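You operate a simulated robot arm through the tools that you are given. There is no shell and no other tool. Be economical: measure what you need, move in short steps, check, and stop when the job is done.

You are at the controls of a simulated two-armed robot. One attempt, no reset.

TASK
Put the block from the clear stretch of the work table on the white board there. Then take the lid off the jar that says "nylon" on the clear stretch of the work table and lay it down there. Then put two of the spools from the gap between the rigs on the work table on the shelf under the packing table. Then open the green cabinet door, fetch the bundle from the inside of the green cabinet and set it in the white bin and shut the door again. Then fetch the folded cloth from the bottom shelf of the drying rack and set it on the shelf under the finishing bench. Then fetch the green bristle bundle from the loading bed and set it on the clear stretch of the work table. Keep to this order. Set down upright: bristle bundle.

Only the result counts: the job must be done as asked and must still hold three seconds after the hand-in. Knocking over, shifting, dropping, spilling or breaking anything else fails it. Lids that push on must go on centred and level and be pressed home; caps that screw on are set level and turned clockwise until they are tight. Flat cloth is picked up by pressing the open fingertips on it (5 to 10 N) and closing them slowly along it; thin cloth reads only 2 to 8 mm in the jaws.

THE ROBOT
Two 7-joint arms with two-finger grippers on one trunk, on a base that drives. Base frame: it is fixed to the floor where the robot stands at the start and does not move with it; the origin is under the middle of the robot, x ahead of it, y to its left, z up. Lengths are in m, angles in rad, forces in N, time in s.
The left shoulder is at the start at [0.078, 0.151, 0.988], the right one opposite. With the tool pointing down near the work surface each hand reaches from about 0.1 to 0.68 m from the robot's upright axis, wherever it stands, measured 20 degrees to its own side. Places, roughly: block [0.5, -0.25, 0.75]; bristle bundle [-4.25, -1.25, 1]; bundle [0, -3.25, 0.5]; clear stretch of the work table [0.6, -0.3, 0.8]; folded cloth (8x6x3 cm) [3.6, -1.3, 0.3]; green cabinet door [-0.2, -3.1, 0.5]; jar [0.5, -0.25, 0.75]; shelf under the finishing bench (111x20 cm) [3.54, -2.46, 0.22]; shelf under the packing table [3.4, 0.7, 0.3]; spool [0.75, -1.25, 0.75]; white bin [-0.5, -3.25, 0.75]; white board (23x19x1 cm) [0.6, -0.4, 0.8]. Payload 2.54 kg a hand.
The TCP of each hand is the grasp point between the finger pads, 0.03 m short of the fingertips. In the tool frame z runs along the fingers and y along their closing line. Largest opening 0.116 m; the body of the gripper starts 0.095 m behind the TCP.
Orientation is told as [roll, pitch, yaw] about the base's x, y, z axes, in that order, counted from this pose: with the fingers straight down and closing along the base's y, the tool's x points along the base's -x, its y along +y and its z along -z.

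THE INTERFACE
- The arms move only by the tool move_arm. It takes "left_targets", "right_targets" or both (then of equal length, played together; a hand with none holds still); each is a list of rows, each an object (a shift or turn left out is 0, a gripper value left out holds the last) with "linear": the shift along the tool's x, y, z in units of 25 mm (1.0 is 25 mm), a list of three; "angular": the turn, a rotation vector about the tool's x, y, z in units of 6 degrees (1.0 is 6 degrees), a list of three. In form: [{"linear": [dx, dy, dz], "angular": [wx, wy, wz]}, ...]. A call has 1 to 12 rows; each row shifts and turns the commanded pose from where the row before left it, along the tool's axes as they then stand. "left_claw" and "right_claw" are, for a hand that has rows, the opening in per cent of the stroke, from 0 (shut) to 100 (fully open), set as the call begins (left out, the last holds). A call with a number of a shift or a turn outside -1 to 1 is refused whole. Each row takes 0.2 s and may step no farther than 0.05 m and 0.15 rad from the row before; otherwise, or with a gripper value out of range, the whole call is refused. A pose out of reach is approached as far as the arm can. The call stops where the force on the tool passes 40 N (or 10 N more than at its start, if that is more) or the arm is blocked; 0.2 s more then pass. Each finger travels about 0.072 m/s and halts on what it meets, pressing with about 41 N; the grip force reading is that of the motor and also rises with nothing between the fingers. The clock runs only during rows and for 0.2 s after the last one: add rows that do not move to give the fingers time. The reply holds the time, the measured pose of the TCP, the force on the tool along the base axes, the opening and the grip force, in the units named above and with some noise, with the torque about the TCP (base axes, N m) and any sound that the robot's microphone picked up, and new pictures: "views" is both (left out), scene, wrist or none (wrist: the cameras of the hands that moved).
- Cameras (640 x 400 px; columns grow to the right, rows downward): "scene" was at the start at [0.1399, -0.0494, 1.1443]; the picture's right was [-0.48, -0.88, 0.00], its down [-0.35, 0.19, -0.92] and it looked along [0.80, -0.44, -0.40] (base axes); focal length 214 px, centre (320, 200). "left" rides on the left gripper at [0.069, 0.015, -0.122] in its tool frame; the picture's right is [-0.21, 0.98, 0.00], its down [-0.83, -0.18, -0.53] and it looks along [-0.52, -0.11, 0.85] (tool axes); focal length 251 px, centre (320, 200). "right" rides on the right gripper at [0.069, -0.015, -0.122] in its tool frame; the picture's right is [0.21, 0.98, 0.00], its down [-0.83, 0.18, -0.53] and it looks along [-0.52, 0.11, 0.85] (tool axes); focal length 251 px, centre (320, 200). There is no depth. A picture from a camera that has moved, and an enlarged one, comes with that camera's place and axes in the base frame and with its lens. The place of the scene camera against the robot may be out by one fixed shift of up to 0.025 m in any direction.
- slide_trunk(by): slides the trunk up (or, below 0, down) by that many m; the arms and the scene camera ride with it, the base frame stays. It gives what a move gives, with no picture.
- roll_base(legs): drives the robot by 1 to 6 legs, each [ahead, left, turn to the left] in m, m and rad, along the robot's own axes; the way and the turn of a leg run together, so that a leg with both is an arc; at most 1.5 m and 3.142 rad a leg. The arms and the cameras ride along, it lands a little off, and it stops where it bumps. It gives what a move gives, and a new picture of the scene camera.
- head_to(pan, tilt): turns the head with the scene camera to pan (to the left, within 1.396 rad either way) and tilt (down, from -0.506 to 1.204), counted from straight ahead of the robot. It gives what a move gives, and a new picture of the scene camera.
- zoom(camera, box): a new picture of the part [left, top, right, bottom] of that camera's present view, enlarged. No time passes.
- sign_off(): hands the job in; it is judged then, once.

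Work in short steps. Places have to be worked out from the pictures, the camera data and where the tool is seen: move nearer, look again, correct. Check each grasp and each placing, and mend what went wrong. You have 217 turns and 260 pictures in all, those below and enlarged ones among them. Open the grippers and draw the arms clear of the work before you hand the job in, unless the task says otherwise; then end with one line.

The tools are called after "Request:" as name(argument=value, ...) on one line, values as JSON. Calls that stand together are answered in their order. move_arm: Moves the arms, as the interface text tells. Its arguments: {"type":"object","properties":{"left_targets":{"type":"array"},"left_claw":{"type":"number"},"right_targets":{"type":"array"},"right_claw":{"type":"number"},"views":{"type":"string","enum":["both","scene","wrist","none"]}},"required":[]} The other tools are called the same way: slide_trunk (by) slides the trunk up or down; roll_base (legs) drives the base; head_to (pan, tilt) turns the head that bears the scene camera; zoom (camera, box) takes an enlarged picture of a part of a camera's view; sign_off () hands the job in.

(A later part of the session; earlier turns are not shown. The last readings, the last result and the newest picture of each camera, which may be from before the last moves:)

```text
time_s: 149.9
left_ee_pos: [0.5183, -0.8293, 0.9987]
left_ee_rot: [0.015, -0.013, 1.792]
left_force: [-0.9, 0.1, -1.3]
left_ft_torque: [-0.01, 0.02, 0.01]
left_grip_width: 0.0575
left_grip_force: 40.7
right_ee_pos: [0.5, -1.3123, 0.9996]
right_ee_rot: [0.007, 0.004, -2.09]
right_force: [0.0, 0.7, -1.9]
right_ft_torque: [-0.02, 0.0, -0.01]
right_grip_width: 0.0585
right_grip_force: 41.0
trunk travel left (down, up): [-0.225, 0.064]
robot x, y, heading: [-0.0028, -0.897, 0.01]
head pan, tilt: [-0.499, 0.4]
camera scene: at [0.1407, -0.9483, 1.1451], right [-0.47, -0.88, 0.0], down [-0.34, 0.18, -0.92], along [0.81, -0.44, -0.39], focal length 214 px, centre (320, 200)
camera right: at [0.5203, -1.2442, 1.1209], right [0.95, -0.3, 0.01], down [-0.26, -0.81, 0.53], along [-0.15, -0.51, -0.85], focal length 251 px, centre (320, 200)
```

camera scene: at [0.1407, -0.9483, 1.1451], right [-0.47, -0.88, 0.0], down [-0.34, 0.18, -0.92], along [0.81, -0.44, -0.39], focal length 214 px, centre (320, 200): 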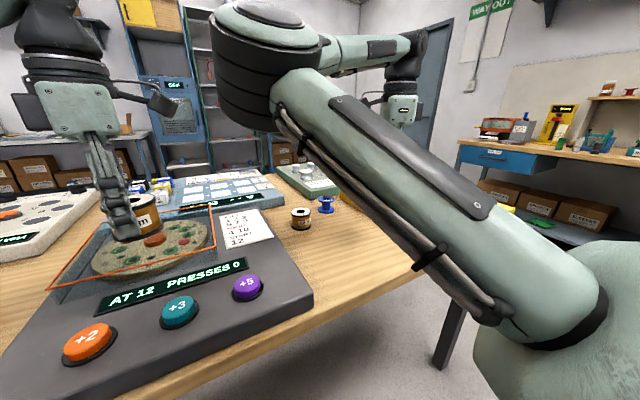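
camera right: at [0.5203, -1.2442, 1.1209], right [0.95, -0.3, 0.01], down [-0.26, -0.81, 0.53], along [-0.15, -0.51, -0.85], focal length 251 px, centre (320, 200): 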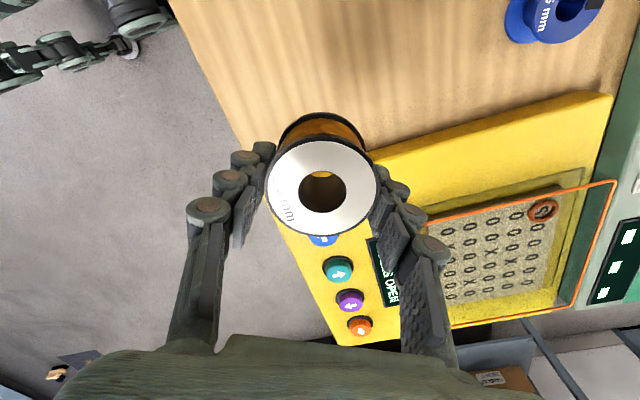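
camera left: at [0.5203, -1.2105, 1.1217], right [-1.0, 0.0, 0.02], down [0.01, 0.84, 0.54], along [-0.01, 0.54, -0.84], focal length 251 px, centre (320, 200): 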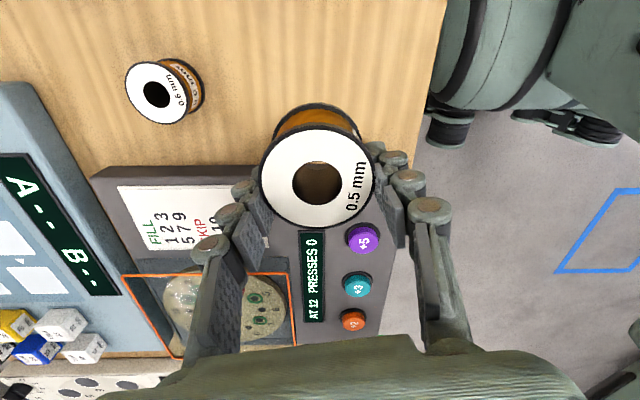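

Both spools are held. I pull both hands back from over the table, then drive left to pass between the table end and the trolley.

Request:
move_arm(left_targets=[{"linear": [0, 0.95, 0]}, {"linear": [0, 0.95, 0]}, {"linear": [0, 0.95, 0]}, {"linear": [0, 0.95, 0]}, {"linear": [0, 0.95, 0]}], right_targets=[{"linear": [-0.6, -1, -0.1]}, {"linear": [-0.6, -1, -0.1]}, {"linear": [-0.6, -1, -0.1]}, {"linear": [-0.6, -1, -0.1]}, {"linear": [-0.6, -1, -0.1]}], views="none")

Request:
roll_base(legs=[[0, 1.28, -0.008]])

Request:
head_to(pan=0.1, tilt=0.45)

```text
time_s: 151.1
left_ee_pos: [0.4, -0.8543, 1.0028]
left_ee_rot: [0.015, -0.009, 1.791]
left_force: [-0.5, -0.3, -1.5]
left_ft_torque: [0.02, 0.0, -0.03]
left_grip_width: 0.0573
left_grip_force: 40.8
right_ee_pos: [0.3491, -1.3119, 1.0132]
right_ee_rot: [0.005, 0.003, -2.089]
right_force: [0.2, 1.1, -1.2]
right_ft_torque: [-0.01, -0.02, 0.01]
right_grip_width: 0.0587
right_grip_force: 41.0
trunk travel left (down, up): [-0.225, 0.064]
robot x, y, heading: [-0.0021, -0.8967, 0.01]
head pan, tilt: [-0.499, 0.4]
```

```text
time_s: 163.9
left_ee_pos: [0.3958, 0.454, 1.001]
left_ee_rot: [0.016, -0.015, 1.784]
left_force: [-0.5, 0.4, -1.6]
left_ft_torque: [-0.01, 0.0, -0.02]
left_grip_width: 0.0572
left_grip_force: 41.2
right_ee_pos: [0.3431, -0.004, 1.0118]
right_ee_rot: [0.004, 0.001, -2.097]
right_force: [-0.3, 0.5, -1.3]
right_ft_torque: [0.02, 0.0, 0.0]
right_grip_width: 0.0586
right_grip_force: 40.9
trunk travel left (down, up): [-0.225, 0.064]
robot x, y, heading: [-0.0052, 0.4112, 0.001]
head pan, tilt: [-0.499, 0.4]
camera scene: at [0.1352, 0.3606, 1.1451], right [-0.48, -0.88, 0.0], down [-0.34, 0.19, -0.92], along [0.81, -0.44, -0.39], focal length 214 px, centre (320, 200)
```

scene: 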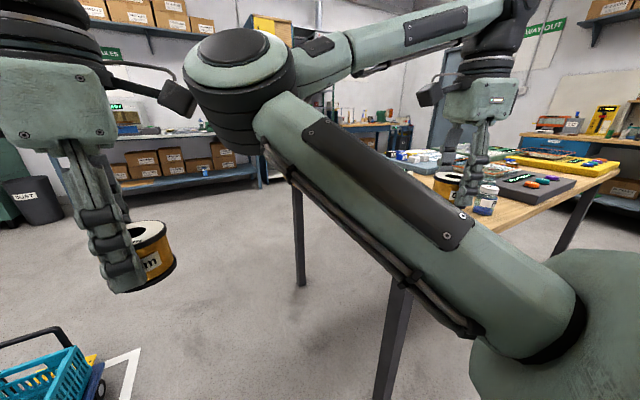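

```text
time_s: 164.9
left_ee_pos: [0.3969, 0.4544, 1.0018]
left_ee_rot: [0.017, -0.012, 1.786]
left_force: [0.4, 0.0, -1.7]
left_ft_torque: [0.02, 0.03, -0.04]
left_grip_width: 0.0572
left_grip_force: 41.1
right_ee_pos: [0.3418, -0.0045, 1.0119]
right_ee_rot: [0.005, 0.002, -2.096]
right_force: [-1.0, -0.6, -1.8]
right_ft_torque: [-0.04, 0.02, -0.01]
right_grip_width: 0.0587
right_grip_force: 40.9
trunk travel left (down, up): [-0.225, 0.064]
robot x, y, heading: [-0.0047, 0.4098, 0.003]
head pan, tilt: [0.099, 0.45]
camera scene: at [0.1453, 0.414, 1.1404], right [0.1, -0.99, 0.0], down [-0.43, -0.04, -0.9], along [0.9, 0.09, -0.44], focal length 214 px, centre (320, 200)
```

scene: 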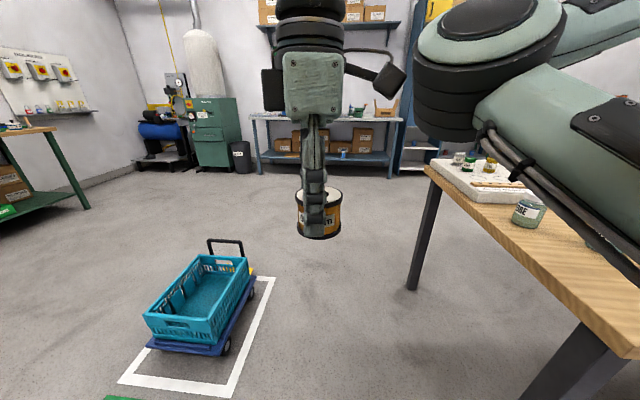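

The corridor between table end and trolley is about y −0.02 to 0.83, and I'm in its middle. I drive forward 2.2 m toward the packing table, whose front is at x ≈ 3.2.

Request:
roll_base(legs=[[1.2, 0.02, 0], [1.0, 0, 0]])

```text
time_s: 175.9
left_ee_pos: [2.6245, 0.4937, 1.0011]
left_ee_rot: [0.016, -0.012, 1.809]
left_force: [-0.2, 0.2, -1.0]
left_ft_torque: [0.0, 0.03, 0.03]
left_grip_width: 0.0571
left_grip_force: 41.2
right_ee_pos: [2.5804, 0.0348, 1.0118]
right_ee_rot: [0.005, 0.003, -2.071]
right_force: [0.3, 0.4, -0.6]
right_ft_torque: [-0.02, 0.03, -0.01]
right_grip_width: 0.0586
right_grip_force: 41.0
trunk travel left (down, up): [-0.225, 0.064]
robot x, y, heading: [2.2218, 0.4389, 0.024]
head pan, tilt: [0.099, 0.45]
camera scene: at [2.3728, 0.4488, 1.1404], right [0.12, -0.99, 0.0], down [-0.43, -0.05, -0.9], along [0.89, 0.11, -0.44], focal length 214 px, centre (320, 200)
```

scene: 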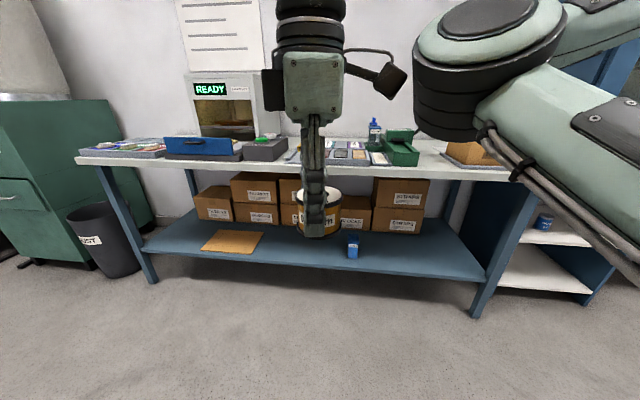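

The shelf is at z ≈ 0.285, with its front edge at x ≈ 3.26 and free spots either side of a small blue can at (3.37, 0.38). I lower the trunk and both hands before approaching.

Request:
slide_trunk(by=-0.22)

Request:
move_arm(left_targets=[{"linear": [0, 0, 1]}, {"linear": [0, 0, 1]}, {"linear": [0, 0, 1]}, {"linear": [0, 0, 1]}, {"linear": [0, 0, 1]}, {"linear": [0, 0, 1]}, {"linear": [0, 0, 1]}, {"linear": [0, 0, 1]}, {"linear": [0, 0, 1]}, {"linear": [0, 0, 1]}, {"linear": [0, 0, 1]}, {"linear": [0, 0, 1]}], right_targets=[{"linear": [0, 0, 1]}, {"linear": [0, 0, 1]}, {"linear": [0, 0, 1]}, {"linear": [0, 0, 1]}, {"linear": [0, 0, 1]}, {"linear": [0, 0, 1]}, {"linear": [0, 0, 1]}, {"linear": [0, 0, 1]}, {"linear": [0, 0, 1]}, {"linear": [0, 0, 1]}, {"linear": [0, 0, 1]}, {"linear": [0, 0, 1]}], views="scene")

```text
time_s: 178.2
left_ee_pos: [2.622, 0.4937, 0.7817]
left_ee_rot: [0.015, -0.013, 1.809]
left_force: [0.2, -0.2, -1.7]
left_ft_torque: [0.0, 0.0, 0.0]
left_grip_width: 0.0569
left_grip_force: 41.8
right_ee_pos: [2.5782, 0.0347, 0.7911]
right_ee_rot: [0.004, 0.001, -2.074]
right_force: [-0.9, -0.6, -1.3]
right_ft_torque: [-0.02, 0.03, 0.01]
right_grip_width: 0.0585
right_grip_force: 40.8
trunk travel left (down, up): [-0.005, 0.284]
robot x, y, heading: [2.2235, 0.4408, 0.022]
head pan, tilt: [0.099, 0.45]
```

```text
time_s: 180.8
left_ee_pos: [2.6163, 0.4985, 0.4863]
left_ee_rot: [0.026, -0.027, 1.801]
left_force: [0.4, 0.7, -1.5]
left_ft_torque: [0.02, 0.03, 0.01]
left_grip_width: 0.0573
left_grip_force: 41.0
right_ee_pos: [2.5808, 0.0351, 0.4985]
right_ee_rot: [0.009, 0.004, -2.075]
right_force: [0.2, 0.3, -1.3]
right_ft_torque: [-0.03, 0.0, 0.03]
right_grip_width: 0.0585
right_grip_force: 41.1
trunk travel left (down, up): [-0.005, 0.284]
robot x, y, heading: [2.2225, 0.44, 0.026]
head pan, tilt: [0.099, 0.45]
stopped in row 12 (left hand): the force on the tool passed its limit at 48 N (the readings are from after the stop); the commanded pose is now the measured one
camera scene: at [2.3723, 0.4489, 0.9206], right [0.12, -0.99, 0.0], down [-0.43, -0.05, -0.9], along [0.89, 0.11, -0.43], focal length 214 px, centre (320, 200)
```

scene: 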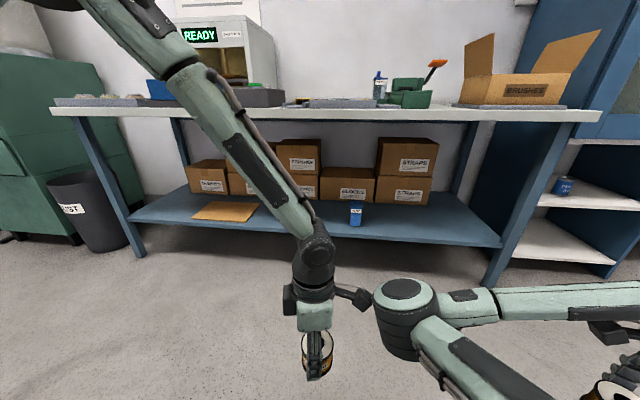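

The left stopped on contact, probably its camera against the right elbow, which is again folded inward. I separate them, then turn the robot 90° left so that the right arm can place its spool sideways under the table.

Request:
move_arm(left_targets=[{"linear": [-0.5, 0, -0.8]}, {"linear": [-1, 0, -0.8]}, {"linear": [-1, 0, -0.8]}, {"linear": [-1, 0, -0.5]}], views="none")

Request:
roll_base(legs=[[0, 0, 1.547]])

Request:
head_to(pan=-1.1, tilt=0.5)

```text
time_s: 181.8
left_ee_pos: [2.5995, 0.5813, 0.5613]
left_ee_rot: [0.024, -0.028, 1.802]
left_force: [-0.1, 0.1, -1.5]
left_ft_torque: [0.06, -0.01, 0.01]
left_grip_width: 0.0571
left_grip_force: 40.3
right_ee_pos: [2.5801, 0.0337, 0.4975]
right_ee_rot: [0.007, 0.004, -2.074]
right_force: [-0.1, 0.0, -1.8]
right_ft_torque: [0.01, 0.0, 0.0]
right_grip_width: 0.0585
right_grip_force: 41.0
trunk travel left (down, up): [-0.005, 0.284]
robot x, y, heading: [2.2231, 0.4412, 0.025]
head pan, tilt: [0.099, 0.45]
```

```text
time_s: 186.1
left_ee_pos: [2.0942, 0.8218, 0.5609]
left_ee_rot: [0.025, -0.028, -2.942]
left_force: [0.0, 0.9, -1.5]
left_ft_torque: [0.0, 0.03, 0.01]
left_grip_width: 0.057
left_grip_force: 41.1
right_ee_pos: [2.6412, 0.7857, 0.4977]
right_ee_rot: [0.007, 0.003, -0.535]
right_force: [-0.6, -0.7, -1.8]
right_ft_torque: [0.02, -0.01, 0.02]
right_grip_width: 0.0582
right_grip_force: 41.4
trunk travel left (down, up): [-0.005, 0.284]
robot x, y, heading: [2.2224, 0.4392, 1.559]
head pan, tilt: [0.099, 0.45]
camera scene: at [2.2055, 0.5956, 0.9204], right [1.0, 0.09, 0.0], down [0.04, -0.43, -0.9], along [-0.08, 0.9, -0.44], focal length 214 px, centre (320, 200)
```

scene: 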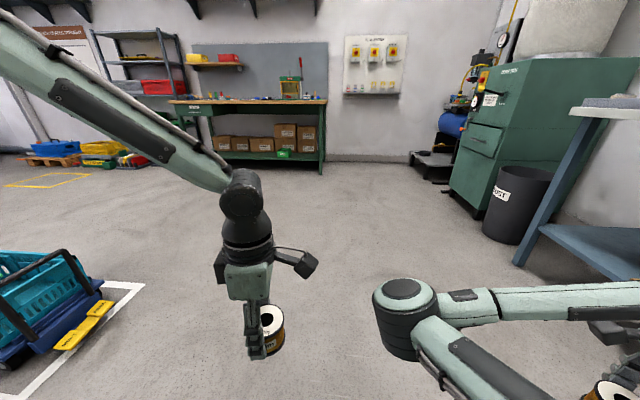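

```text
time_s: 187.5
left_ee_pos: [2.0948, 0.8219, 0.5595]
left_ee_rot: [0.025, -0.029, -2.94]
left_force: [-0.6, 1.0, -2.7]
left_ft_torque: [0.0, 0.02, 0.01]
left_grip_width: 0.0568
left_grip_force: 40.6
right_ee_pos: [2.6412, 0.7858, 0.4969]
right_ee_rot: [0.009, 0.003, -0.536]
right_force: [0.4, 0.1, -1.3]
right_ft_torque: [0.02, 0.0, 0.0]
right_grip_width: 0.0583
right_grip_force: 41.2
trunk travel left (down, up): [-0.005, 0.284]
robot x, y, heading: [2.2221, 0.4403, 1.562]
head pan, tilt: [-1.1, 0.499]
camera scene: at [2.2953, 0.5448, 0.9159], right [0.45, -0.89, 0.0], down [-0.43, -0.21, -0.88], along [0.79, 0.39, -0.48], focal length 214 px, centre (320, 200)
```

scene: 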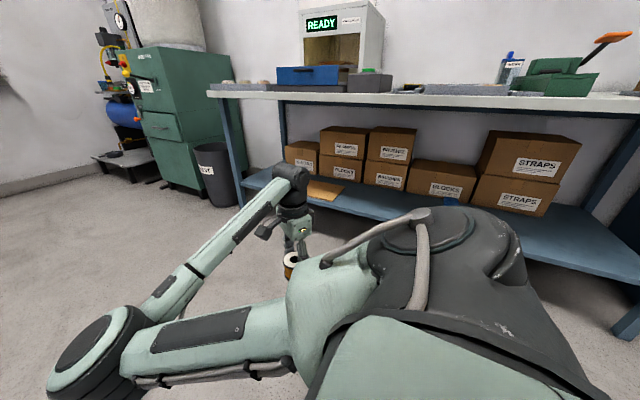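

The right hand is now on the table side. I lower it to 0.40 and drive the base sideways toward the table.

Request:
move_arm(right_targets=[{"linear": [0, 0, 0.95]}, {"linear": [0, 0, 0.95]}, {"linear": [0, 0, 0.95]}, {"linear": [0, 0, 0.95]}], views="none")

Request:
roll_base(legs=[[-0.1, -0.5, 0]])

Request:
move_arm(right_targets=[{}], views="wrist")

```text
time_s: 188.5
left_ee_pos: [2.0947, 0.8212, 0.5606]
left_ee_rot: [0.025, -0.028, -2.942]
left_force: [1.2, 0.2, -1.4]
left_ft_torque: [-0.02, 0.05, 0.0]
left_grip_width: 0.0568
left_grip_force: 40.9
right_ee_pos: [2.6399, 0.7873, 0.4043]
right_ee_rot: [0.007, 0.003, -0.537]
right_force: [-0.7, -0.5, -1.2]
right_ft_torque: [-0.01, -0.03, 0.03]
right_grip_width: 0.0582
right_grip_force: 41.0
trunk travel left (down, up): [-0.005, 0.284]
robot x, y, heading: [2.226, 0.4422, 1.561]
head pan, tilt: [-1.1, 0.499]
```

```text
time_s: 193.8
left_ee_pos: [2.5863, 0.7224, 0.5608]
left_ee_rot: [0.025, -0.03, -2.937]
left_force: [0.0, 0.5, -1.1]
left_ft_torque: [0.02, 0.01, 0.01]
left_grip_width: 0.0572
left_grip_force: 41.0
right_ee_pos: [3.1335, 0.6892, 0.4046]
right_ee_rot: [0.007, 0.005, -0.532]
right_force: [0.1, 0.0, -2.6]
right_ft_torque: [0.0, -0.01, -0.01]
right_grip_width: 0.0585
right_grip_force: 40.9
trunk travel left (down, up): [-0.005, 0.284]
robot x, y, heading: [2.7147, 0.3427, 1.567]
head pan, tilt: [-1.1, 0.499]
camera scene: at [2.788, 0.4451, 0.9159], right [0.45, -0.89, 0.0], down [-0.43, -0.22, -0.88], along [0.78, 0.39, -0.48], focal length 214 px, centre (320, 200)
```

scene: 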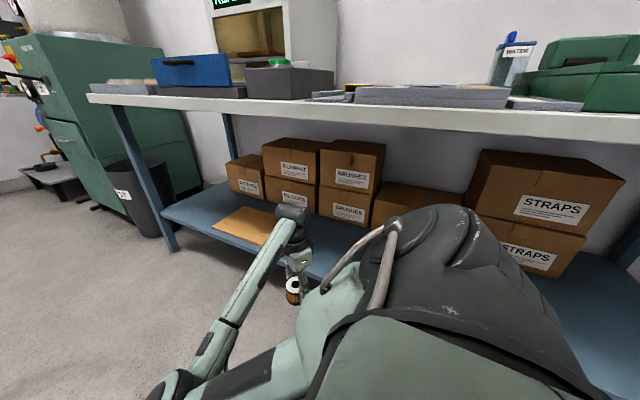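

```text
time_s: 194.2
left_ee_pos: [2.5869, 0.7209, 0.5606]
left_ee_rot: [0.023, -0.027, -2.937]
left_force: [-0.5, 0.3, -0.7]
left_ft_torque: [0.02, 0.02, 0.01]
left_grip_width: 0.0569
left_grip_force: 41.3
right_ee_pos: [3.133, 0.6892, 0.4033]
right_ee_rot: [0.005, 0.003, -0.533]
right_force: [-0.4, -0.3, -0.8]
right_ft_torque: [0.02, 0.0, 0.02]
right_grip_width: 0.0584
right_grip_force: 40.6
trunk travel left (down, up): [-0.005, 0.284]
robot x, y, heading: [2.7157, 0.3395, 1.566]
head pan, tilt: [-1.1, 0.499]
camera right: at [3.0653, 0.7098, 0.5259], right [0.31, 0.95, 0.01], down [0.8, -0.27, 0.53], along [0.51, -0.16, -0.85], focal length 251 px, centre (320, 200)
```

right: 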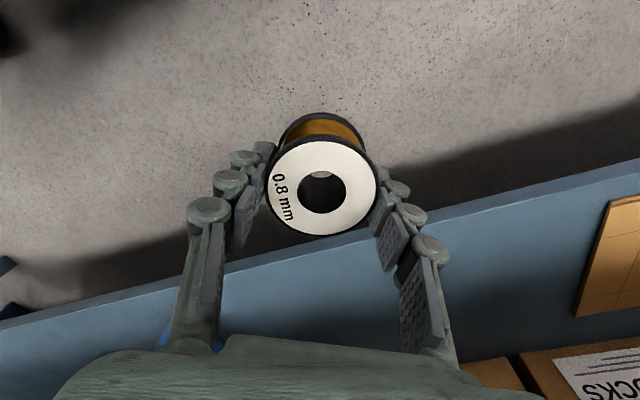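

I can see the shelf edge at x ≈ 3.27 and the cardboard to the +y side. I move 8 cm closer and then reach in 15 cm.

Request:
roll_base(legs=[[0, -0.08, 0]])

Request:
move_arm(right_targets=[{"linear": [-0.84, 0.5, 0]}, {"linear": [-0.84, 0.5, 0]}, {"linear": [-0.84, 0.5, 0]}, {"linear": [-0.84, 0.5, 0]}, {"linear": [-0.84, 0.5, 0]}, {"linear": [-0.84, 0.5, 0]}], views="wrist")

```text
time_s: 195.6
left_ee_pos: [2.6663, 0.7207, 0.561]
left_ee_rot: [0.025, -0.028, -2.935]
left_force: [-0.4, 0.4, -2.0]
left_ft_torque: [0.03, 0.05, 0.01]
left_grip_width: 0.057
left_grip_force: 41.2
right_ee_pos: [3.2113, 0.6891, 0.4042]
right_ee_rot: [0.007, 0.004, -0.53]
right_force: [-0.8, 0.5, -1.2]
right_ft_torque: [0.01, -0.01, 0.01]
right_grip_width: 0.0582
right_grip_force: 40.6
trunk travel left (down, up): [-0.005, 0.284]
robot x, y, heading: [2.7925, 0.3439, 1.567]
head pan, tilt: [-1.1, 0.499]
camera scene: at [2.8676, 0.445, 0.9159], right [0.45, -0.89, 0.0], down [-0.43, -0.22, -0.88], along [0.78, 0.4, -0.48], focal length 214 px, centre (320, 200)
```

scene: 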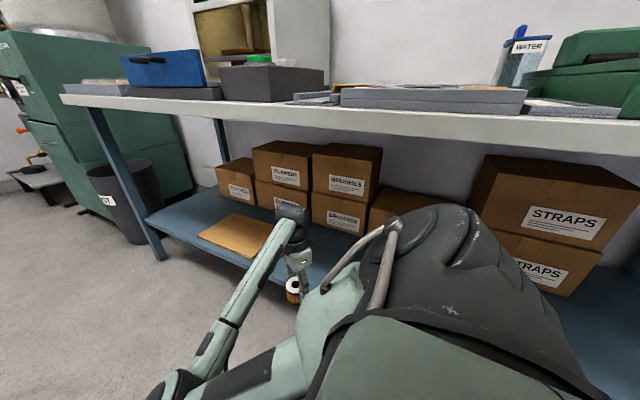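

```text
time_s: 197.0
left_ee_pos: [2.6649, 0.7208, 0.5605]
left_ee_rot: [0.026, -0.028, -2.935]
left_force: [0.3, -0.2, -1.9]
left_ft_torque: [0.02, 0.04, -0.01]
left_grip_width: 0.057
left_grip_force: 40.9
right_ee_pos: [3.3596, 0.6911, 0.4017]
right_ee_rot: [0.006, 0.004, -0.529]
right_force: [0.2, -0.1, -1.4]
right_ft_torque: [-0.01, -0.05, 0.01]
right_grip_width: 0.0585
right_grip_force: 40.3
trunk travel left (down, up): [-0.005, 0.284]
robot x, y, heading: [2.793, 0.3401, 1.566]
head pan, tilt: [-1.1, 0.499]
camera right: at [3.2921, 0.7126, 0.5244], right [0.31, 0.95, 0.01], down [0.8, -0.26, 0.53], along [0.51, -0.16, -0.85], focal length 251 px, centre (320, 200)
```

right: 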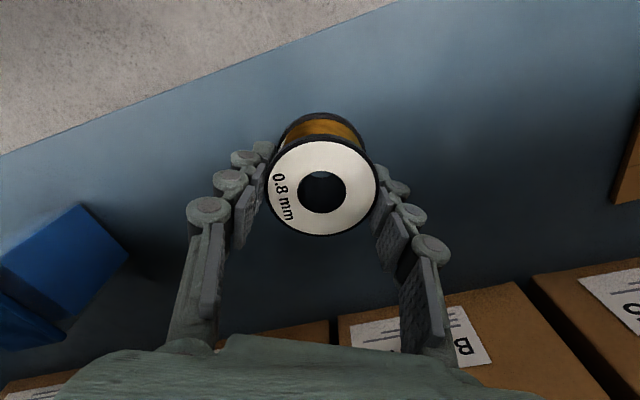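

The spool is over a clear part of the shelf. I lower it until contact.

Request:
move_arm(right_targets=[{"linear": [0, 0, 0.9]}, {"linear": [0, 0, 0.6]}, {"linear": [0, 0, 0.2]}, {"linear": [0, 0, 0.1]}, {"linear": [0, 0, 0.1]}, {"linear": [0, 0, 0.1]}, {"linear": [0, 0, 0.1]}, {"linear": [0, 0, 0.1]}, {"linear": [0, 0, 0.1]}], views="none")

```text
time_s: 199.0
left_ee_pos: [2.6657, 0.7209, 0.5601]
left_ee_rot: [0.024, -0.029, -2.936]
left_force: [-0.1, -0.2, -1.0]
left_ft_torque: [0.01, 0.01, 0.03]
left_grip_width: 0.0571
left_grip_force: 41.1
right_ee_pos: [3.3581, 0.6913, 0.3464]
right_ee_rot: [0.006, 0.003, -0.531]
right_force: [-1.1, -0.2, -0.9]
right_ft_torque: [-0.01, 0.0, 0.0]
right_grip_width: 0.0583
right_grip_force: 40.3
trunk travel left (down, up): [-0.005, 0.284]
robot x, y, heading: [2.7901, 0.3418, 1.568]
head pan, tilt: [-1.1, 0.499]
```

No contact yet; I continue creeping.

Request:
move_arm(right_targets=[{"linear": [0, 0, 0.15]}, {"linear": [0, 0, 0.15]}, {"linear": [0, 0, 0.15]}, {"linear": [0, 0, 0.15]}, {"linear": [0, 0, 0.15]}, {"linear": [0, 0, 0.15]}, {"linear": [0, 0, 0.15]}, {"linear": [0, 0, 0.15]}], views="none")

```text
time_s: 200.8
left_ee_pos: [2.664, 0.7208, 0.5618]
left_ee_rot: [0.023, -0.024, -2.936]
left_force: [0.4, -0.1, -1.5]
left_ft_torque: [-0.01, -0.02, 0.01]
left_grip_width: 0.057
left_grip_force: 40.7
right_ee_pos: [3.3592, 0.6912, 0.3232]
right_ee_rot: [0.015, 0.0, -0.533]
right_force: [-7.5, -5.3, 36.3]
right_ft_torque: [-0.16, 0.47, 0.25]
right_grip_width: 0.059
right_grip_force: 40.9
trunk travel left (down, up): [-0.005, 0.284]
robot x, y, heading: [2.7946, 0.3396, 1.571]
head pan, tilt: [-1.1, 0.499]
```

Firm contact, so the shelf is at about z 0.265. I relieve a little, open, and withdraw upward.

Request:
move_arm(right_targets=[{"linear": [0, 0, -0.12]}], views="none")

Request:
move_arm(right_targets=[{}, {}, {}, {}, {}], right_claw=100, views="none")

Request:
move_arm(right_targets=[{"linear": [0, 0, -0.6]}, {"linear": [0, 0, -0.9]}, {"linear": [0, 0, -0.9]}, {"linear": [0, 0, -0.8]}], views="wrist")

```text
time_s: 201.2
left_ee_pos: [2.6648, 0.7196, 0.5617]
left_ee_rot: [0.023, -0.025, -2.935]
left_force: [0.1, 0.0, -1.3]
left_ft_torque: [-0.01, -0.04, -0.01]
left_grip_width: 0.057
left_grip_force: 40.9
right_ee_pos: [3.3583, 0.6915, 0.3215]
right_ee_rot: [0.011, -0.001, -0.533]
right_force: [-1.6, -3.5, 28.9]
right_ft_torque: [-0.03, 0.09, 0.15]
right_grip_width: 0.0583
right_grip_force: 41.1
trunk travel left (down, up): [-0.005, 0.284]
robot x, y, heading: [2.7941, 0.3388, 1.567]
head pan, tilt: [-1.1, 0.499]
```

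```text
time_s: 202.4
left_ee_pos: [2.6649, 0.7205, 0.5609]
left_ee_rot: [0.026, -0.028, -2.935]
left_force: [0.3, -0.3, -1.2]
left_ft_torque: [0.01, -0.01, 0.03]
left_grip_width: 0.0571
left_grip_force: 41.2
right_ee_pos: [3.3577, 0.6909, 0.3194]
right_ee_rot: [0.008, 0.004, -0.531]
right_force: [-0.9, -0.3, -0.2]
right_ft_torque: [0.0, 0.0, 0.05]
right_grip_width: 0.1162
right_grip_force: 0.0
trunk travel left (down, up): [-0.005, 0.284]
robot x, y, heading: [2.7949, 0.3398, 1.565]
head pan, tilt: [-1.1, 0.499]
```

```text
time_s: 203.4
left_ee_pos: [2.6654, 0.7204, 0.5601]
left_ee_rot: [0.025, -0.028, -2.936]
left_force: [0.1, 0.5, -1.4]
left_ft_torque: [0.0, -0.02, 0.0]
left_grip_width: 0.0571
left_grip_force: 41.4
right_ee_pos: [3.3564, 0.6914, 0.3983]
right_ee_rot: [0.007, 0.004, -0.531]
right_force: [1.0, 0.4, 0.4]
right_ft_torque: [0.03, 0.0, 0.02]
right_grip_width: 0.1159
right_grip_force: 0.0
trunk travel left (down, up): [-0.005, 0.284]
robot x, y, heading: [2.7974, 0.339, 1.568]
head pan, tilt: [-1.1, 0.499]
camera right: at [3.2896, 0.7125, 0.5214], right [0.31, 0.95, 0.01], down [0.8, -0.27, 0.53], along [0.51, -0.16, -0.85], focal length 251 px, centre (320, 200)
```

right: 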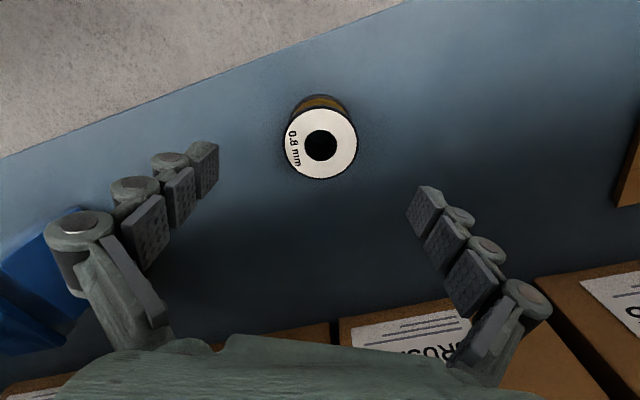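

The spool stands upright on the shelf. I withdraw the right hand, back away and turn to face the table again.

Request:
move_arm(right_targets=[{"linear": [0.84, -0.5, 0]}, {"linear": [0.84, -0.5, 0]}, {"linear": [0.84, -0.5, 0]}, {"linear": [0.84, -0.5, 0]}, {"linear": [0.84, -0.5, 0]}, {"linear": [0.84, -0.5, 0]}], views="none")

Request:
roll_base(legs=[[0, 0.6, 0], [0, 0, -1.567]])

```text
time_s: 204.8
left_ee_pos: [2.666, 0.721, 0.561]
left_ee_rot: [0.024, -0.027, -2.936]
left_force: [0.1, -0.6, -2.0]
left_ft_torque: [0.0, 0.05, -0.02]
left_grip_width: 0.0568
left_grip_force: 40.5
right_ee_pos: [3.2101, 0.6894, 0.3995]
right_ee_rot: [0.009, 0.002, -0.532]
right_force: [-0.1, 0.6, 0.5]
right_ft_torque: [0.01, -0.02, -0.02]
right_grip_width: 0.116
right_grip_force: 0.0
trunk travel left (down, up): [-0.005, 0.284]
robot x, y, heading: [2.7922, 0.3403, 1.57]
head pan, tilt: [-1.1, 0.499]
```

```text
time_s: 215.1
left_ee_pos: [2.5719, 0.4662, 0.5609]
left_ee_rot: [0.024, -0.028, 1.764]
left_force: [0.4, 0.4, -1.6]
left_ft_torque: [0.04, 0.02, 0.04]
left_grip_width: 0.0569
left_grip_force: 40.8
right_ee_pos: [2.5319, -0.0784, 0.4004]
right_ee_rot: [0.007, 0.004, -2.112]
right_force: [0.1, -0.6, -0.1]
right_ft_torque: [0.01, -0.01, -0.04]
right_grip_width: 0.1162
right_grip_force: 0.2
trunk travel left (down, up): [-0.005, 0.284]
robot x, y, heading: [2.1904, 0.3429, -0.017]
head pan, tilt: [-1.1, 0.499]
camera scene: at [2.287, 0.2541, 0.916], right [-0.9, -0.44, 0.0], down [-0.21, 0.43, -0.88], along [0.39, -0.79, -0.48], focal length 214 px, centre (320, 200)
```

scene: 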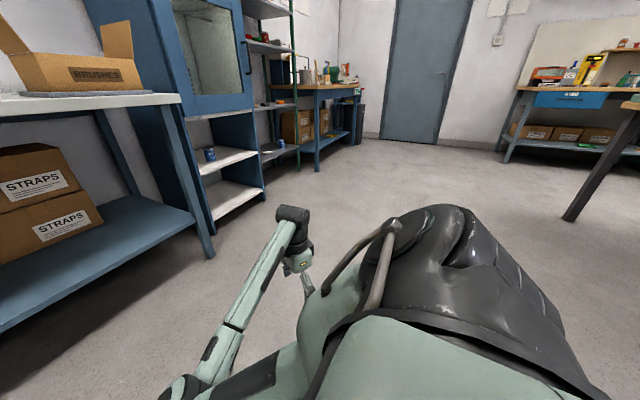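

I move the right hand back and out to the side, then re-point it forward so that its elbow swings clear, as before.

Request:
move_arm(right_targets=[{"linear": [-0.9, -0.29, -0.83]}, {"linear": [-0.9, -0.29, -0.83]}, {"linear": [-0.9, -0.29, -0.83]}, {"linear": [-0.9, -0.29, -0.83]}, {"linear": [-0.9, -0.29, -0.83]}, {"linear": [-0.9, -0.29, -0.83]}, {"linear": [-0.9, -0.29, -0.83]}, {"linear": [-0.9, -0.29, -0.83]}, {"linear": [-0.9, -0.29, -0.83]}, {"linear": [-0.9, -0.29, -0.83]}, {"linear": [-0.9, -0.29, -0.83]}, {"linear": [-0.9, -0.29, -0.83]}], views="none")

Request:
move_arm(right_targets=[{"angular": [0, 0, 1]}, {"angular": [0, 0, 1]}, {"angular": [0, 0, 1]}, {"angular": [0, 0, 1]}, {"angular": [0, 0, 1]}, {"angular": [0, 0, 1]}, {"angular": [0, 0, 1]}, {"angular": [0, 0, 1]}, {"angular": [0, 0, 1]}, {"angular": [0, 0, 1]}], views="none")

Request:
move_arm(right_targets=[{"angular": [0, 1, 0]}, {"angular": [0, 1, 0]}, {"angular": [0, 1, 0]}, {"angular": [0, 1, 0]}, {"angular": [0, 1, 0]}, {"angular": [0, 1, 0]}, {"angular": [0, 1, 0]}, {"angular": [0, 1, 0]}, {"angular": [0, 1, 0]}, {"angular": [0, 1, 0]}, {"angular": [0, 1, 0]}, {"angular": [0, 1, 0]}], views="none")

Request:
head_to(pan=0.0, tilt=0.5)

```text
time_s: 217.7
left_ee_pos: [2.5709, 0.4679, 0.5608]
left_ee_rot: [0.024, -0.028, 1.766]
left_force: [-0.1, -0.1, -1.6]
left_ft_torque: [-0.01, 0.01, -0.02]
left_grip_width: 0.0569
left_grip_force: 40.8
right_ee_pos: [2.4693, -0.2897, 0.5767]
right_ee_rot: [0.006, 0.002, -2.12]
right_force: [-0.3, 0.0, -0.3]
right_ft_torque: [-0.01, 0.07, -0.01]
right_grip_width: 0.116
right_grip_force: 0.1
right hand out of reach, approached as far as the arm can: row 5, 6, 7, 8, 9, 10, 11, 12
trunk travel left (down, up): [-0.005, 0.284]
robot x, y, heading: [2.1885, 0.3369, -0.012]
head pan, tilt: [-1.1, 0.499]
```

```text
time_s: 219.9
left_ee_pos: [2.5703, 0.4669, 0.5602]
left_ee_rot: [0.024, -0.029, 1.764]
left_force: [-0.3, -0.4, -1.8]
left_ft_torque: [0.05, -0.02, 0.0]
left_grip_width: 0.0568
left_grip_force: 41.2
right_ee_pos: [2.4719, -0.2909, 0.5769]
right_ee_rot: [0.003, 0.009, 3.119]
right_force: [0.4, 0.3, 0.5]
right_ft_torque: [0.03, 0.02, 0.0]
right_grip_width: 0.1161
right_grip_force: 0.1
trunk travel left (down, up): [-0.005, 0.284]
robot x, y, heading: [2.1895, 0.3429, -0.016]
head pan, tilt: [-1.1, 0.499]
```

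```text
time_s: 222.5
left_ee_pos: [2.5704, 0.4661, 0.5618]
left_ee_rot: [0.024, -0.029, 1.764]
left_force: [0.3, 0.3, -2.0]
left_ft_torque: [0.02, 0.0, 0.02]
left_grip_width: 0.057
left_grip_force: 41.5
right_ee_pos: [2.4731, -0.2907, 0.5765]
right_ee_rot: [0.008, 1.268, 3.129]
right_force: [0.7, -0.8, -0.3]
right_ft_torque: [0.03, 0.02, 0.01]
right_grip_width: 0.1159
right_grip_force: 0.0
trunk travel left (down, up): [-0.005, 0.284]
robot x, y, heading: [2.1901, 0.3408, -0.016]
head pan, tilt: [-1.1, 0.499]
```

```text
time_s: 223.8
left_ee_pos: [2.5684, 0.4663, 0.56]
left_ee_rot: [0.024, -0.027, 1.767]
left_force: [-0.1, 0.8, -0.9]
left_ft_torque: [0.03, -0.01, 0.0]
left_grip_width: 0.0567
left_grip_force: 41.3
right_ee_pos: [2.4723, -0.2917, 0.5773]
right_ee_rot: [0.004, 1.266, 3.127]
right_force: [0.5, 0.0, 0.2]
right_ft_torque: [0.01, 0.03, 0.0]
right_grip_width: 0.1161
right_grip_force: 0.0
trunk travel left (down, up): [-0.005, 0.284]
robot x, y, heading: [2.1893, 0.3397, -0.017]
head pan, tilt: [0.0, 0.499]
camera scene: at [2.3379, 0.3343, 0.9159], right [-0.02, -1.0, 0.0], down [-0.48, 0.01, -0.88], along [0.88, -0.01, -0.48], focal length 214 px, centre (320, 200)
```

scene: 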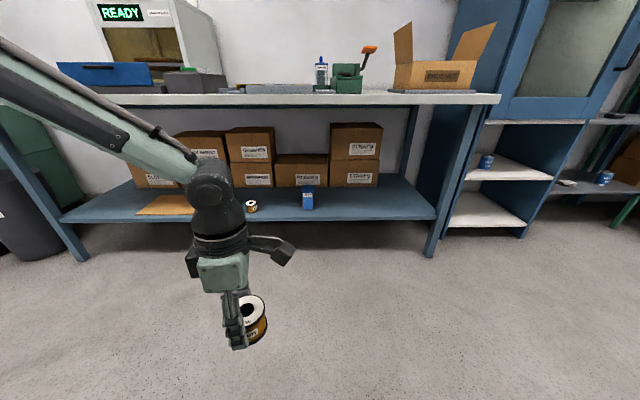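

The right arm is out of the way, and the first spool is visible on the shelf. I lower the left hand to 0.40 and drive up to the shelf right of the blue can.

Request:
move_arm(left_targets=[{"linear": [0, 0, 0.9]}, {"linear": [0, 0, 0.9]}, {"linear": [0, 0, 0.9]}, {"linear": [0, 0, 0.9]}, {"linear": [0, 0, 0.9]}, {"linear": [0, 0, 0.9]}, {"linear": [0, 0, 0.9]}], views="none")

Request:
roll_base(legs=[[0, -0.33, 0.017], [0.58, 0, 0]])

```text
time_s: 225.4
left_ee_pos: [2.6267, 0.4785, 0.4469]
left_ee_rot: [0.029, -0.027, 1.761]
left_force: [-0.4, 0.0, -1.3]
left_ft_torque: [0.03, -0.01, 0.02]
left_grip_width: 0.0568
left_grip_force: 40.8
left hand out of reach, approached as far as the arm can: row 2, 3, 4, 5, 6, 7
right_ee_pos: [2.4731, -0.2909, 0.5766]
right_ee_rot: [0.004, 1.265, 3.128]
right_force: [-0.3, 1.1, 0.1]
right_ft_torque: [0.03, -0.03, -0.03]
right_grip_width: 0.1161
right_grip_force: 0.0
trunk travel left (down, up): [-0.005, 0.284]
robot x, y, heading: [2.1895, 0.3403, -0.018]
head pan, tilt: [0.0, 0.499]
```

```text
time_s: 232.0
left_ee_pos: [3.1865, 0.1625, 0.4476]
left_ee_rot: [0.029, -0.027, 1.784]
left_force: [-0.4, -0.2, -1.9]
left_ft_torque: [0.02, -0.01, 0.0]
left_grip_width: 0.0568
left_grip_force: 40.9
right_ee_pos: [3.0525, -0.6108, 0.5759]
right_ee_rot: [0.004, 1.266, -3.133]
right_force: [-0.6, -0.1, -0.3]
right_ft_torque: [0.01, -0.01, 0.03]
right_grip_width: 0.1161
right_grip_force: 0.0
trunk travel left (down, up): [-0.005, 0.284]
robot x, y, heading: [2.751, 0.0116, 0.012]
head pan, tilt: [0.0, 0.499]
camera scene: at [2.9029, 0.011, 0.9159], right [0.01, -1.0, 0.0], down [-0.48, 0.0, -0.88], along [0.88, 0.01, -0.48], focal length 214 px, centre (320, 200)
```

scene: 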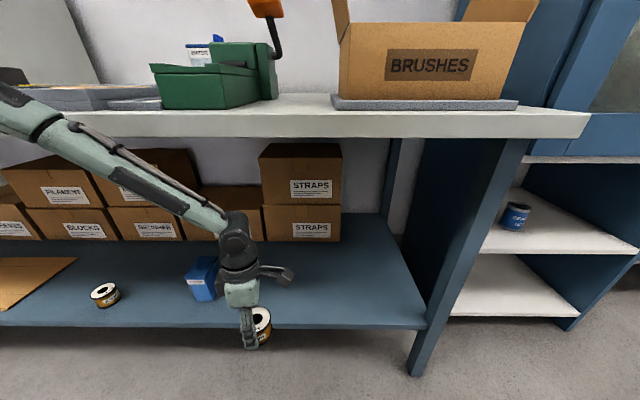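

The left elbow sits near the tabletop edge, so reaching in from here risks a bump. I back the base up so that the arm straightens, then extend.

Request:
roll_base(legs=[[-0.07, 0, 0]])

Request:
move_arm(left_targets=[{"linear": [0.2, -0.92, 0.2]}, {"linear": [0.2, -0.92, 0.2]}, {"linear": [0.2, -0.92, 0.2]}, {"linear": [0.2, -0.92, 0.2]}], views="scene")

```text
time_s: 233.0
left_ee_pos: [3.1171, 0.1628, 0.4474]
left_ee_rot: [0.029, -0.029, 1.788]
left_force: [0.4, -0.2, -1.8]
left_ft_torque: [-0.04, 0.05, 0.03]
left_grip_width: 0.0567
left_grip_force: 41.4
right_ee_pos: [2.9826, -0.6106, 0.5772]
right_ee_rot: [0.005, 1.266, -3.13]
right_force: [-0.1, 0.1, 0.2]
right_ft_torque: [-0.01, 0.04, 0.02]
right_grip_width: 0.1159
right_grip_force: 0.1
trunk travel left (down, up): [-0.005, 0.284]
robot x, y, heading: [2.6831, 0.0115, 0.009]
head pan, tilt: [0.0, 0.499]
camera scene: at [2.8322, 0.0104, 0.9159], right [0.01, -1.0, 0.0], down [-0.48, -0.01, -0.88], along [0.88, 0.01, -0.48], focal length 214 px, centre (320, 200)
```

scene: 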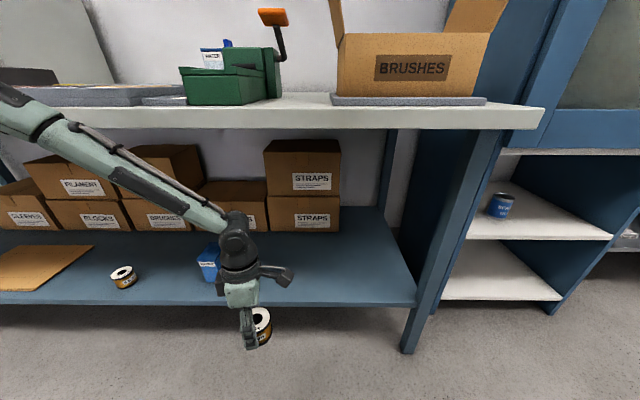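

```text
time_s: 234.0
left_ee_pos: [3.2108, 0.1607, 0.4252]
left_ee_rot: [0.029, -0.028, 1.786]
left_force: [-0.6, -0.5, -1.4]
left_ft_torque: [0.01, 0.0, 0.02]
left_grip_width: 0.057
left_grip_force: 41.5
right_ee_pos: [2.9833, -0.6114, 0.5758]
right_ee_rot: [0.006, 1.265, -3.132]
right_force: [0.6, -0.9, 1.0]
right_ft_torque: [-0.01, -0.01, 0.03]
right_grip_width: 0.116
right_grip_force: 0.1
trunk travel left (down, up): [-0.005, 0.284]
robot x, y, heading: [2.6826, 0.0159, 0.008]
head pan, tilt: [0.0, 0.499]
camera scene: at [2.8321, 0.0104, 0.916], right [0.01, -1.0, 0.0], down [-0.48, -0.01, -0.88], along [0.88, 0.01, -0.48], focal length 214 px, centre (320, 200)
```

scene: 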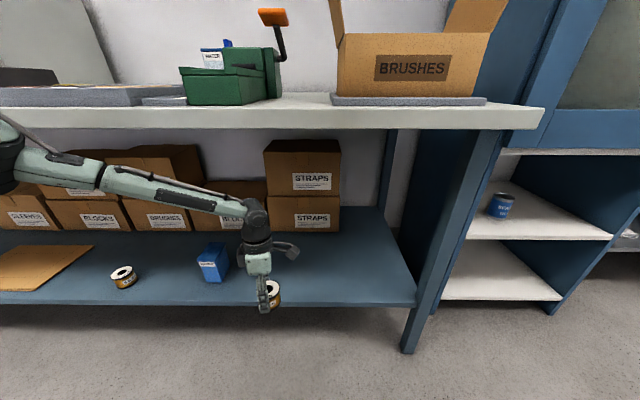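

The arm is straightening, with the elbow now lower and outside the table edge. I continue 11 cm further in.

Request:
move_arm(left_targets=[{"linear": [0.2, -0.92, 0.2]}, {"linear": [0.2, -0.92, 0.2]}, {"linear": [0.2, -0.92, 0.2]}, {"linear": [0.2, -0.92, 0.2]}, {"linear": [0.2, -0.92, 0.2]}], views="both")

```text
time_s: 235.2
left_ee_pos: [3.3285, 0.163, 0.3951]
left_ee_rot: [0.031, -0.028, 1.785]
left_force: [0.5, -0.2, -0.9]
left_ft_torque: [0.02, -0.02, -0.02]
left_grip_width: 0.0567
left_grip_force: 41.0
right_ee_pos: [2.9837, -0.6101, 0.5767]
right_ee_rot: [0.005, 1.265, -3.13]
right_force: [-0.5, -0.8, 0.4]
right_ft_torque: [0.0, -0.02, -0.01]
right_grip_width: 0.1161
right_grip_force: 0.0
trunk travel left (down, up): [-0.005, 0.284]
robot x, y, heading: [2.6829, 0.0096, 0.011]
head pan, tilt: [0.0, 0.499]
camera scene: at [2.8321, 0.0105, 0.916], right [0.01, -1.0, 0.0], down [-0.48, -0.01, -0.88], along [0.88, 0.01, -0.48], focal length 214 px, centre (320, 200)
camera left: at [3.3309, 0.0915, 0.5165], right [-1.0, 0.0, 0.04], down [0.02, 0.83, 0.55], along [-0.03, 0.55, -0.83], focal length 251 px, centre (320, 200)
```

scene: 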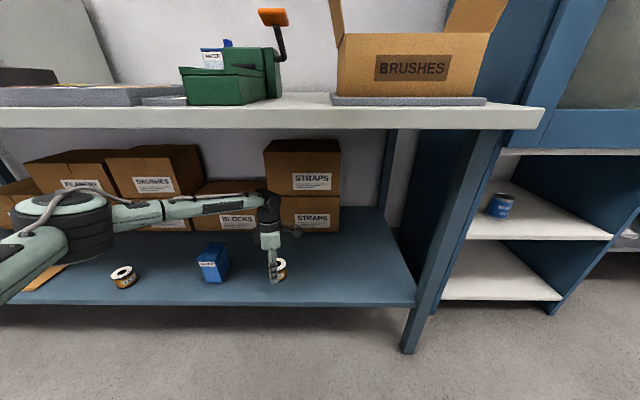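
left: 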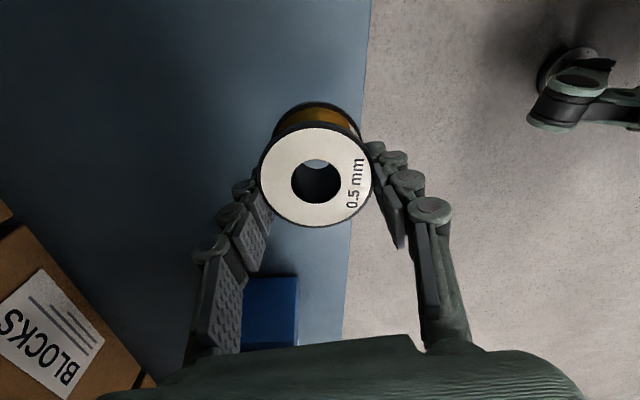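

I go 2 cm deeper, then lower until contact.

Request:
move_arm(left_targets=[{"linear": [0.2, -0.9, 0.3]}, {"linear": [0, 0, 0.8]}, {"linear": [0, 0, 0.8]}, {"linear": [0, 0, 0.3]}, {"linear": [0, 0, 0.15]}, {"linear": [0, 0, 0.15]}, {"linear": [0, 0, 0.15]}, {"linear": [0, 0, 0.15]}], views="none")

```text
time_s: 237.0
left_ee_pos: [3.3486, 0.1646, 0.324]
left_ee_rot: [0.031, -0.026, 1.784]
left_force: [-1.7, -0.2, 2.6]
left_ft_torque: [-0.09, -0.04, -0.04]
left_grip_width: 0.0573
left_grip_force: 40.9
right_ee_pos: [2.9833, -0.6116, 0.5766]
right_ee_rot: [0.003, 1.267, -3.132]
right_force: [0.0, -0.8, -0.2]
right_ft_torque: [0.01, 0.02, -0.02]
right_grip_width: 0.1159
right_grip_force: 0.1
trunk travel left (down, up): [-0.005, 0.284]
robot x, y, heading: [2.6814, 0.017, 0.012]
head pan, tilt: [0.0, 0.499]
```

Contact has begun. I open, rise, and check.

Request:
move_arm(left_targets=[{}, {}, {}, {}, {}], left_claw=100, views="none")

Request:
move_arm(left_targets=[{"linear": [0, 0, -0.6]}, {"linear": [0, 0, -0.8]}, {"linear": [0, 0, -0.8]}, {"linear": [0, 0, -0.8]}], views="wrist")

```text
time_s: 238.2
left_ee_pos: [3.349, 0.1645, 0.323]
left_ee_rot: [0.03, -0.025, 1.787]
left_force: [0.0, 0.9, 0.3]
left_ft_torque: [0.0, 0.03, 0.0]
left_grip_width: 0.1161
left_grip_force: 0.0
right_ee_pos: [2.9834, -0.6112, 0.5767]
right_ee_rot: [0.002, 1.266, -3.132]
right_force: [0.0, -0.5, 0.0]
right_ft_torque: [0.01, -0.02, 0.0]
right_grip_width: 0.116
right_grip_force: 0.0
trunk travel left (down, up): [-0.005, 0.284]
robot x, y, heading: [2.6811, 0.0137, 0.007]
head pan, tilt: [0.0, 0.499]
```

```text
time_s: 239.2
left_ee_pos: [3.3491, 0.1643, 0.397]
left_ee_rot: [0.031, -0.031, 1.787]
left_force: [0.3, 0.3, -0.4]
left_ft_torque: [-0.01, 0.01, 0.02]
left_grip_width: 0.1162
left_grip_force: 0.0
right_ee_pos: [2.9827, -0.6114, 0.5763]
right_ee_rot: [0.006, 1.265, -3.132]
right_force: [0.0, -0.2, 0.1]
right_ft_torque: [-0.02, 0.01, -0.03]
right_grip_width: 0.1159
right_grip_force: 0.0
trunk travel left (down, up): [-0.005, 0.284]
robot x, y, heading: [2.6806, 0.0113, 0.01]
head pan, tilt: [0.0, 0.499]
camera left: at [3.3523, 0.0921, 0.5196], right [-1.0, 0.0, 0.04], down [0.02, 0.83, 0.55], along [-0.03, 0.55, -0.83], focal length 251 px, centre (320, 200)
```

left: 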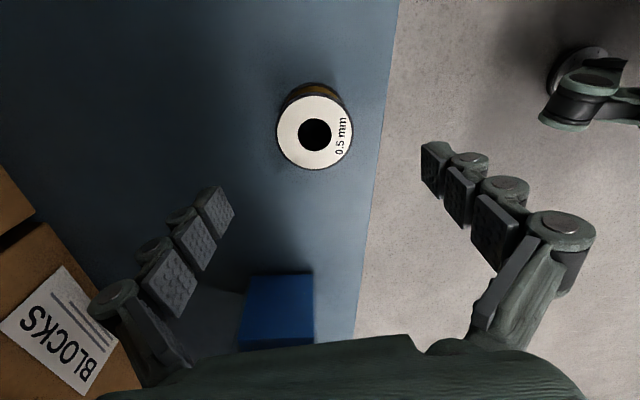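

The second spool stands on the shelf too. I back straight out, turn to face −y and look toward the cabinet side of the room.

Request:
roll_base(legs=[[-0.5, 0, 0], [0, 0, -1.58]])

Request:
slide_trunk(by=0.22)

Request:
head_to(pan=-0.5, tilt=0.35)

```text
time_s: 246.2
left_ee_pos: [2.3154, -0.6651, 0.3974]
left_ee_rot: [0.031, -0.027, 0.196]
left_force: [-0.4, 0.2, -0.6]
left_ft_torque: [-0.03, 0.01, 0.01]
left_grip_width: 0.116
left_grip_force: 0.0
right_ee_pos: [1.5469, -0.2848, 0.5763]
right_ee_rot: [0.006, 1.265, 1.564]
right_force: [1.1, 0.6, 0.1]
right_ft_torque: [0.01, -0.02, 0.01]
right_grip_width: 0.116
right_grip_force: 0.1
trunk travel left (down, up): [-0.005, 0.284]
robot x, y, heading: [2.1767, 0.0029, -1.581]
head pan, tilt: [0.0, 0.499]
camera scene: at [2.1664, -0.1605, 0.916], right [-1.0, 0.01, 0.0], down [0.0, 0.48, -0.88], along [-0.01, -0.88, -0.48], focal length 214 px, centre (320, 200)
```

scene: 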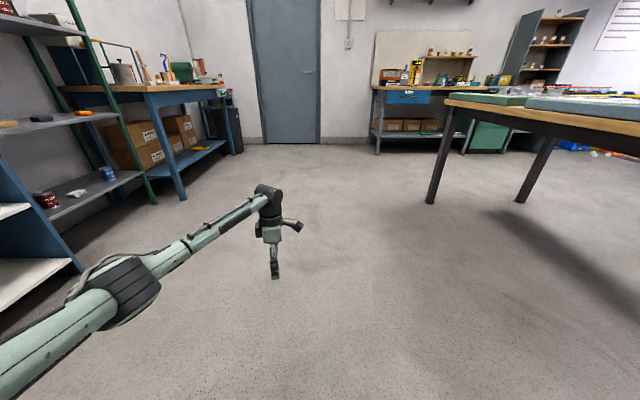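

```text
time_s: 248.5
left_ee_pos: [2.3142, -0.6665, 0.6177]
left_ee_rot: [0.03, -0.025, 0.195]
left_force: [0.5, -0.8, -0.5]
left_ft_torque: [-0.02, -0.01, 0.03]
left_grip_width: 0.1161
left_grip_force: 0.1
right_ee_pos: [1.5466, -0.2853, 0.7949]
right_ee_rot: [0.005, 1.264, 1.563]
right_force: [-0.1, -0.9, 0.6]
right_ft_torque: [0.02, -0.03, 0.02]
right_grip_width: 0.1159
right_grip_force: 0.0
trunk travel left (down, up): [-0.225, 0.064]
robot x, y, heading: [2.174, 0.003, -1.577]
head pan, tilt: [0.0, 0.499]
```

```text
time_s: 249.5
left_ee_pos: [2.3152, -0.6671, 0.6172]
left_ee_rot: [0.031, -0.026, 0.197]
left_force: [-0.3, 0.3, 0.1]
left_ft_torque: [-0.02, 0.01, 0.03]
left_grip_width: 0.1157
left_grip_force: 0.0
right_ee_pos: [1.5468, -0.2851, 0.7967]
right_ee_rot: [0.004, 1.265, 1.562]
right_force: [-0.6, 0.0, 0.1]
right_ft_torque: [0.01, 0.01, -0.01]
right_grip_width: 0.116
right_grip_force: 0.0
trunk travel left (down, up): [-0.225, 0.064]
robot x, y, heading: [2.1804, 0.0044, -1.578]
head pan, tilt: [-0.499, 0.351]
camera scene: at [2.122, -0.1509, 1.1496], right [-0.87, 0.49, 0.0], down [0.17, 0.3, -0.94], along [-0.46, -0.82, -0.34], focal length 214 px, centre (320, 200)
```

scene: 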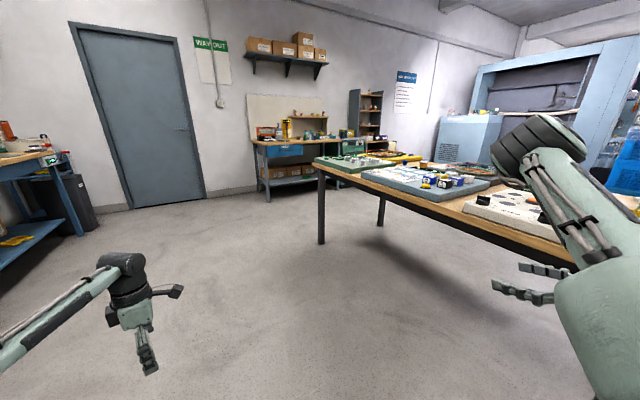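

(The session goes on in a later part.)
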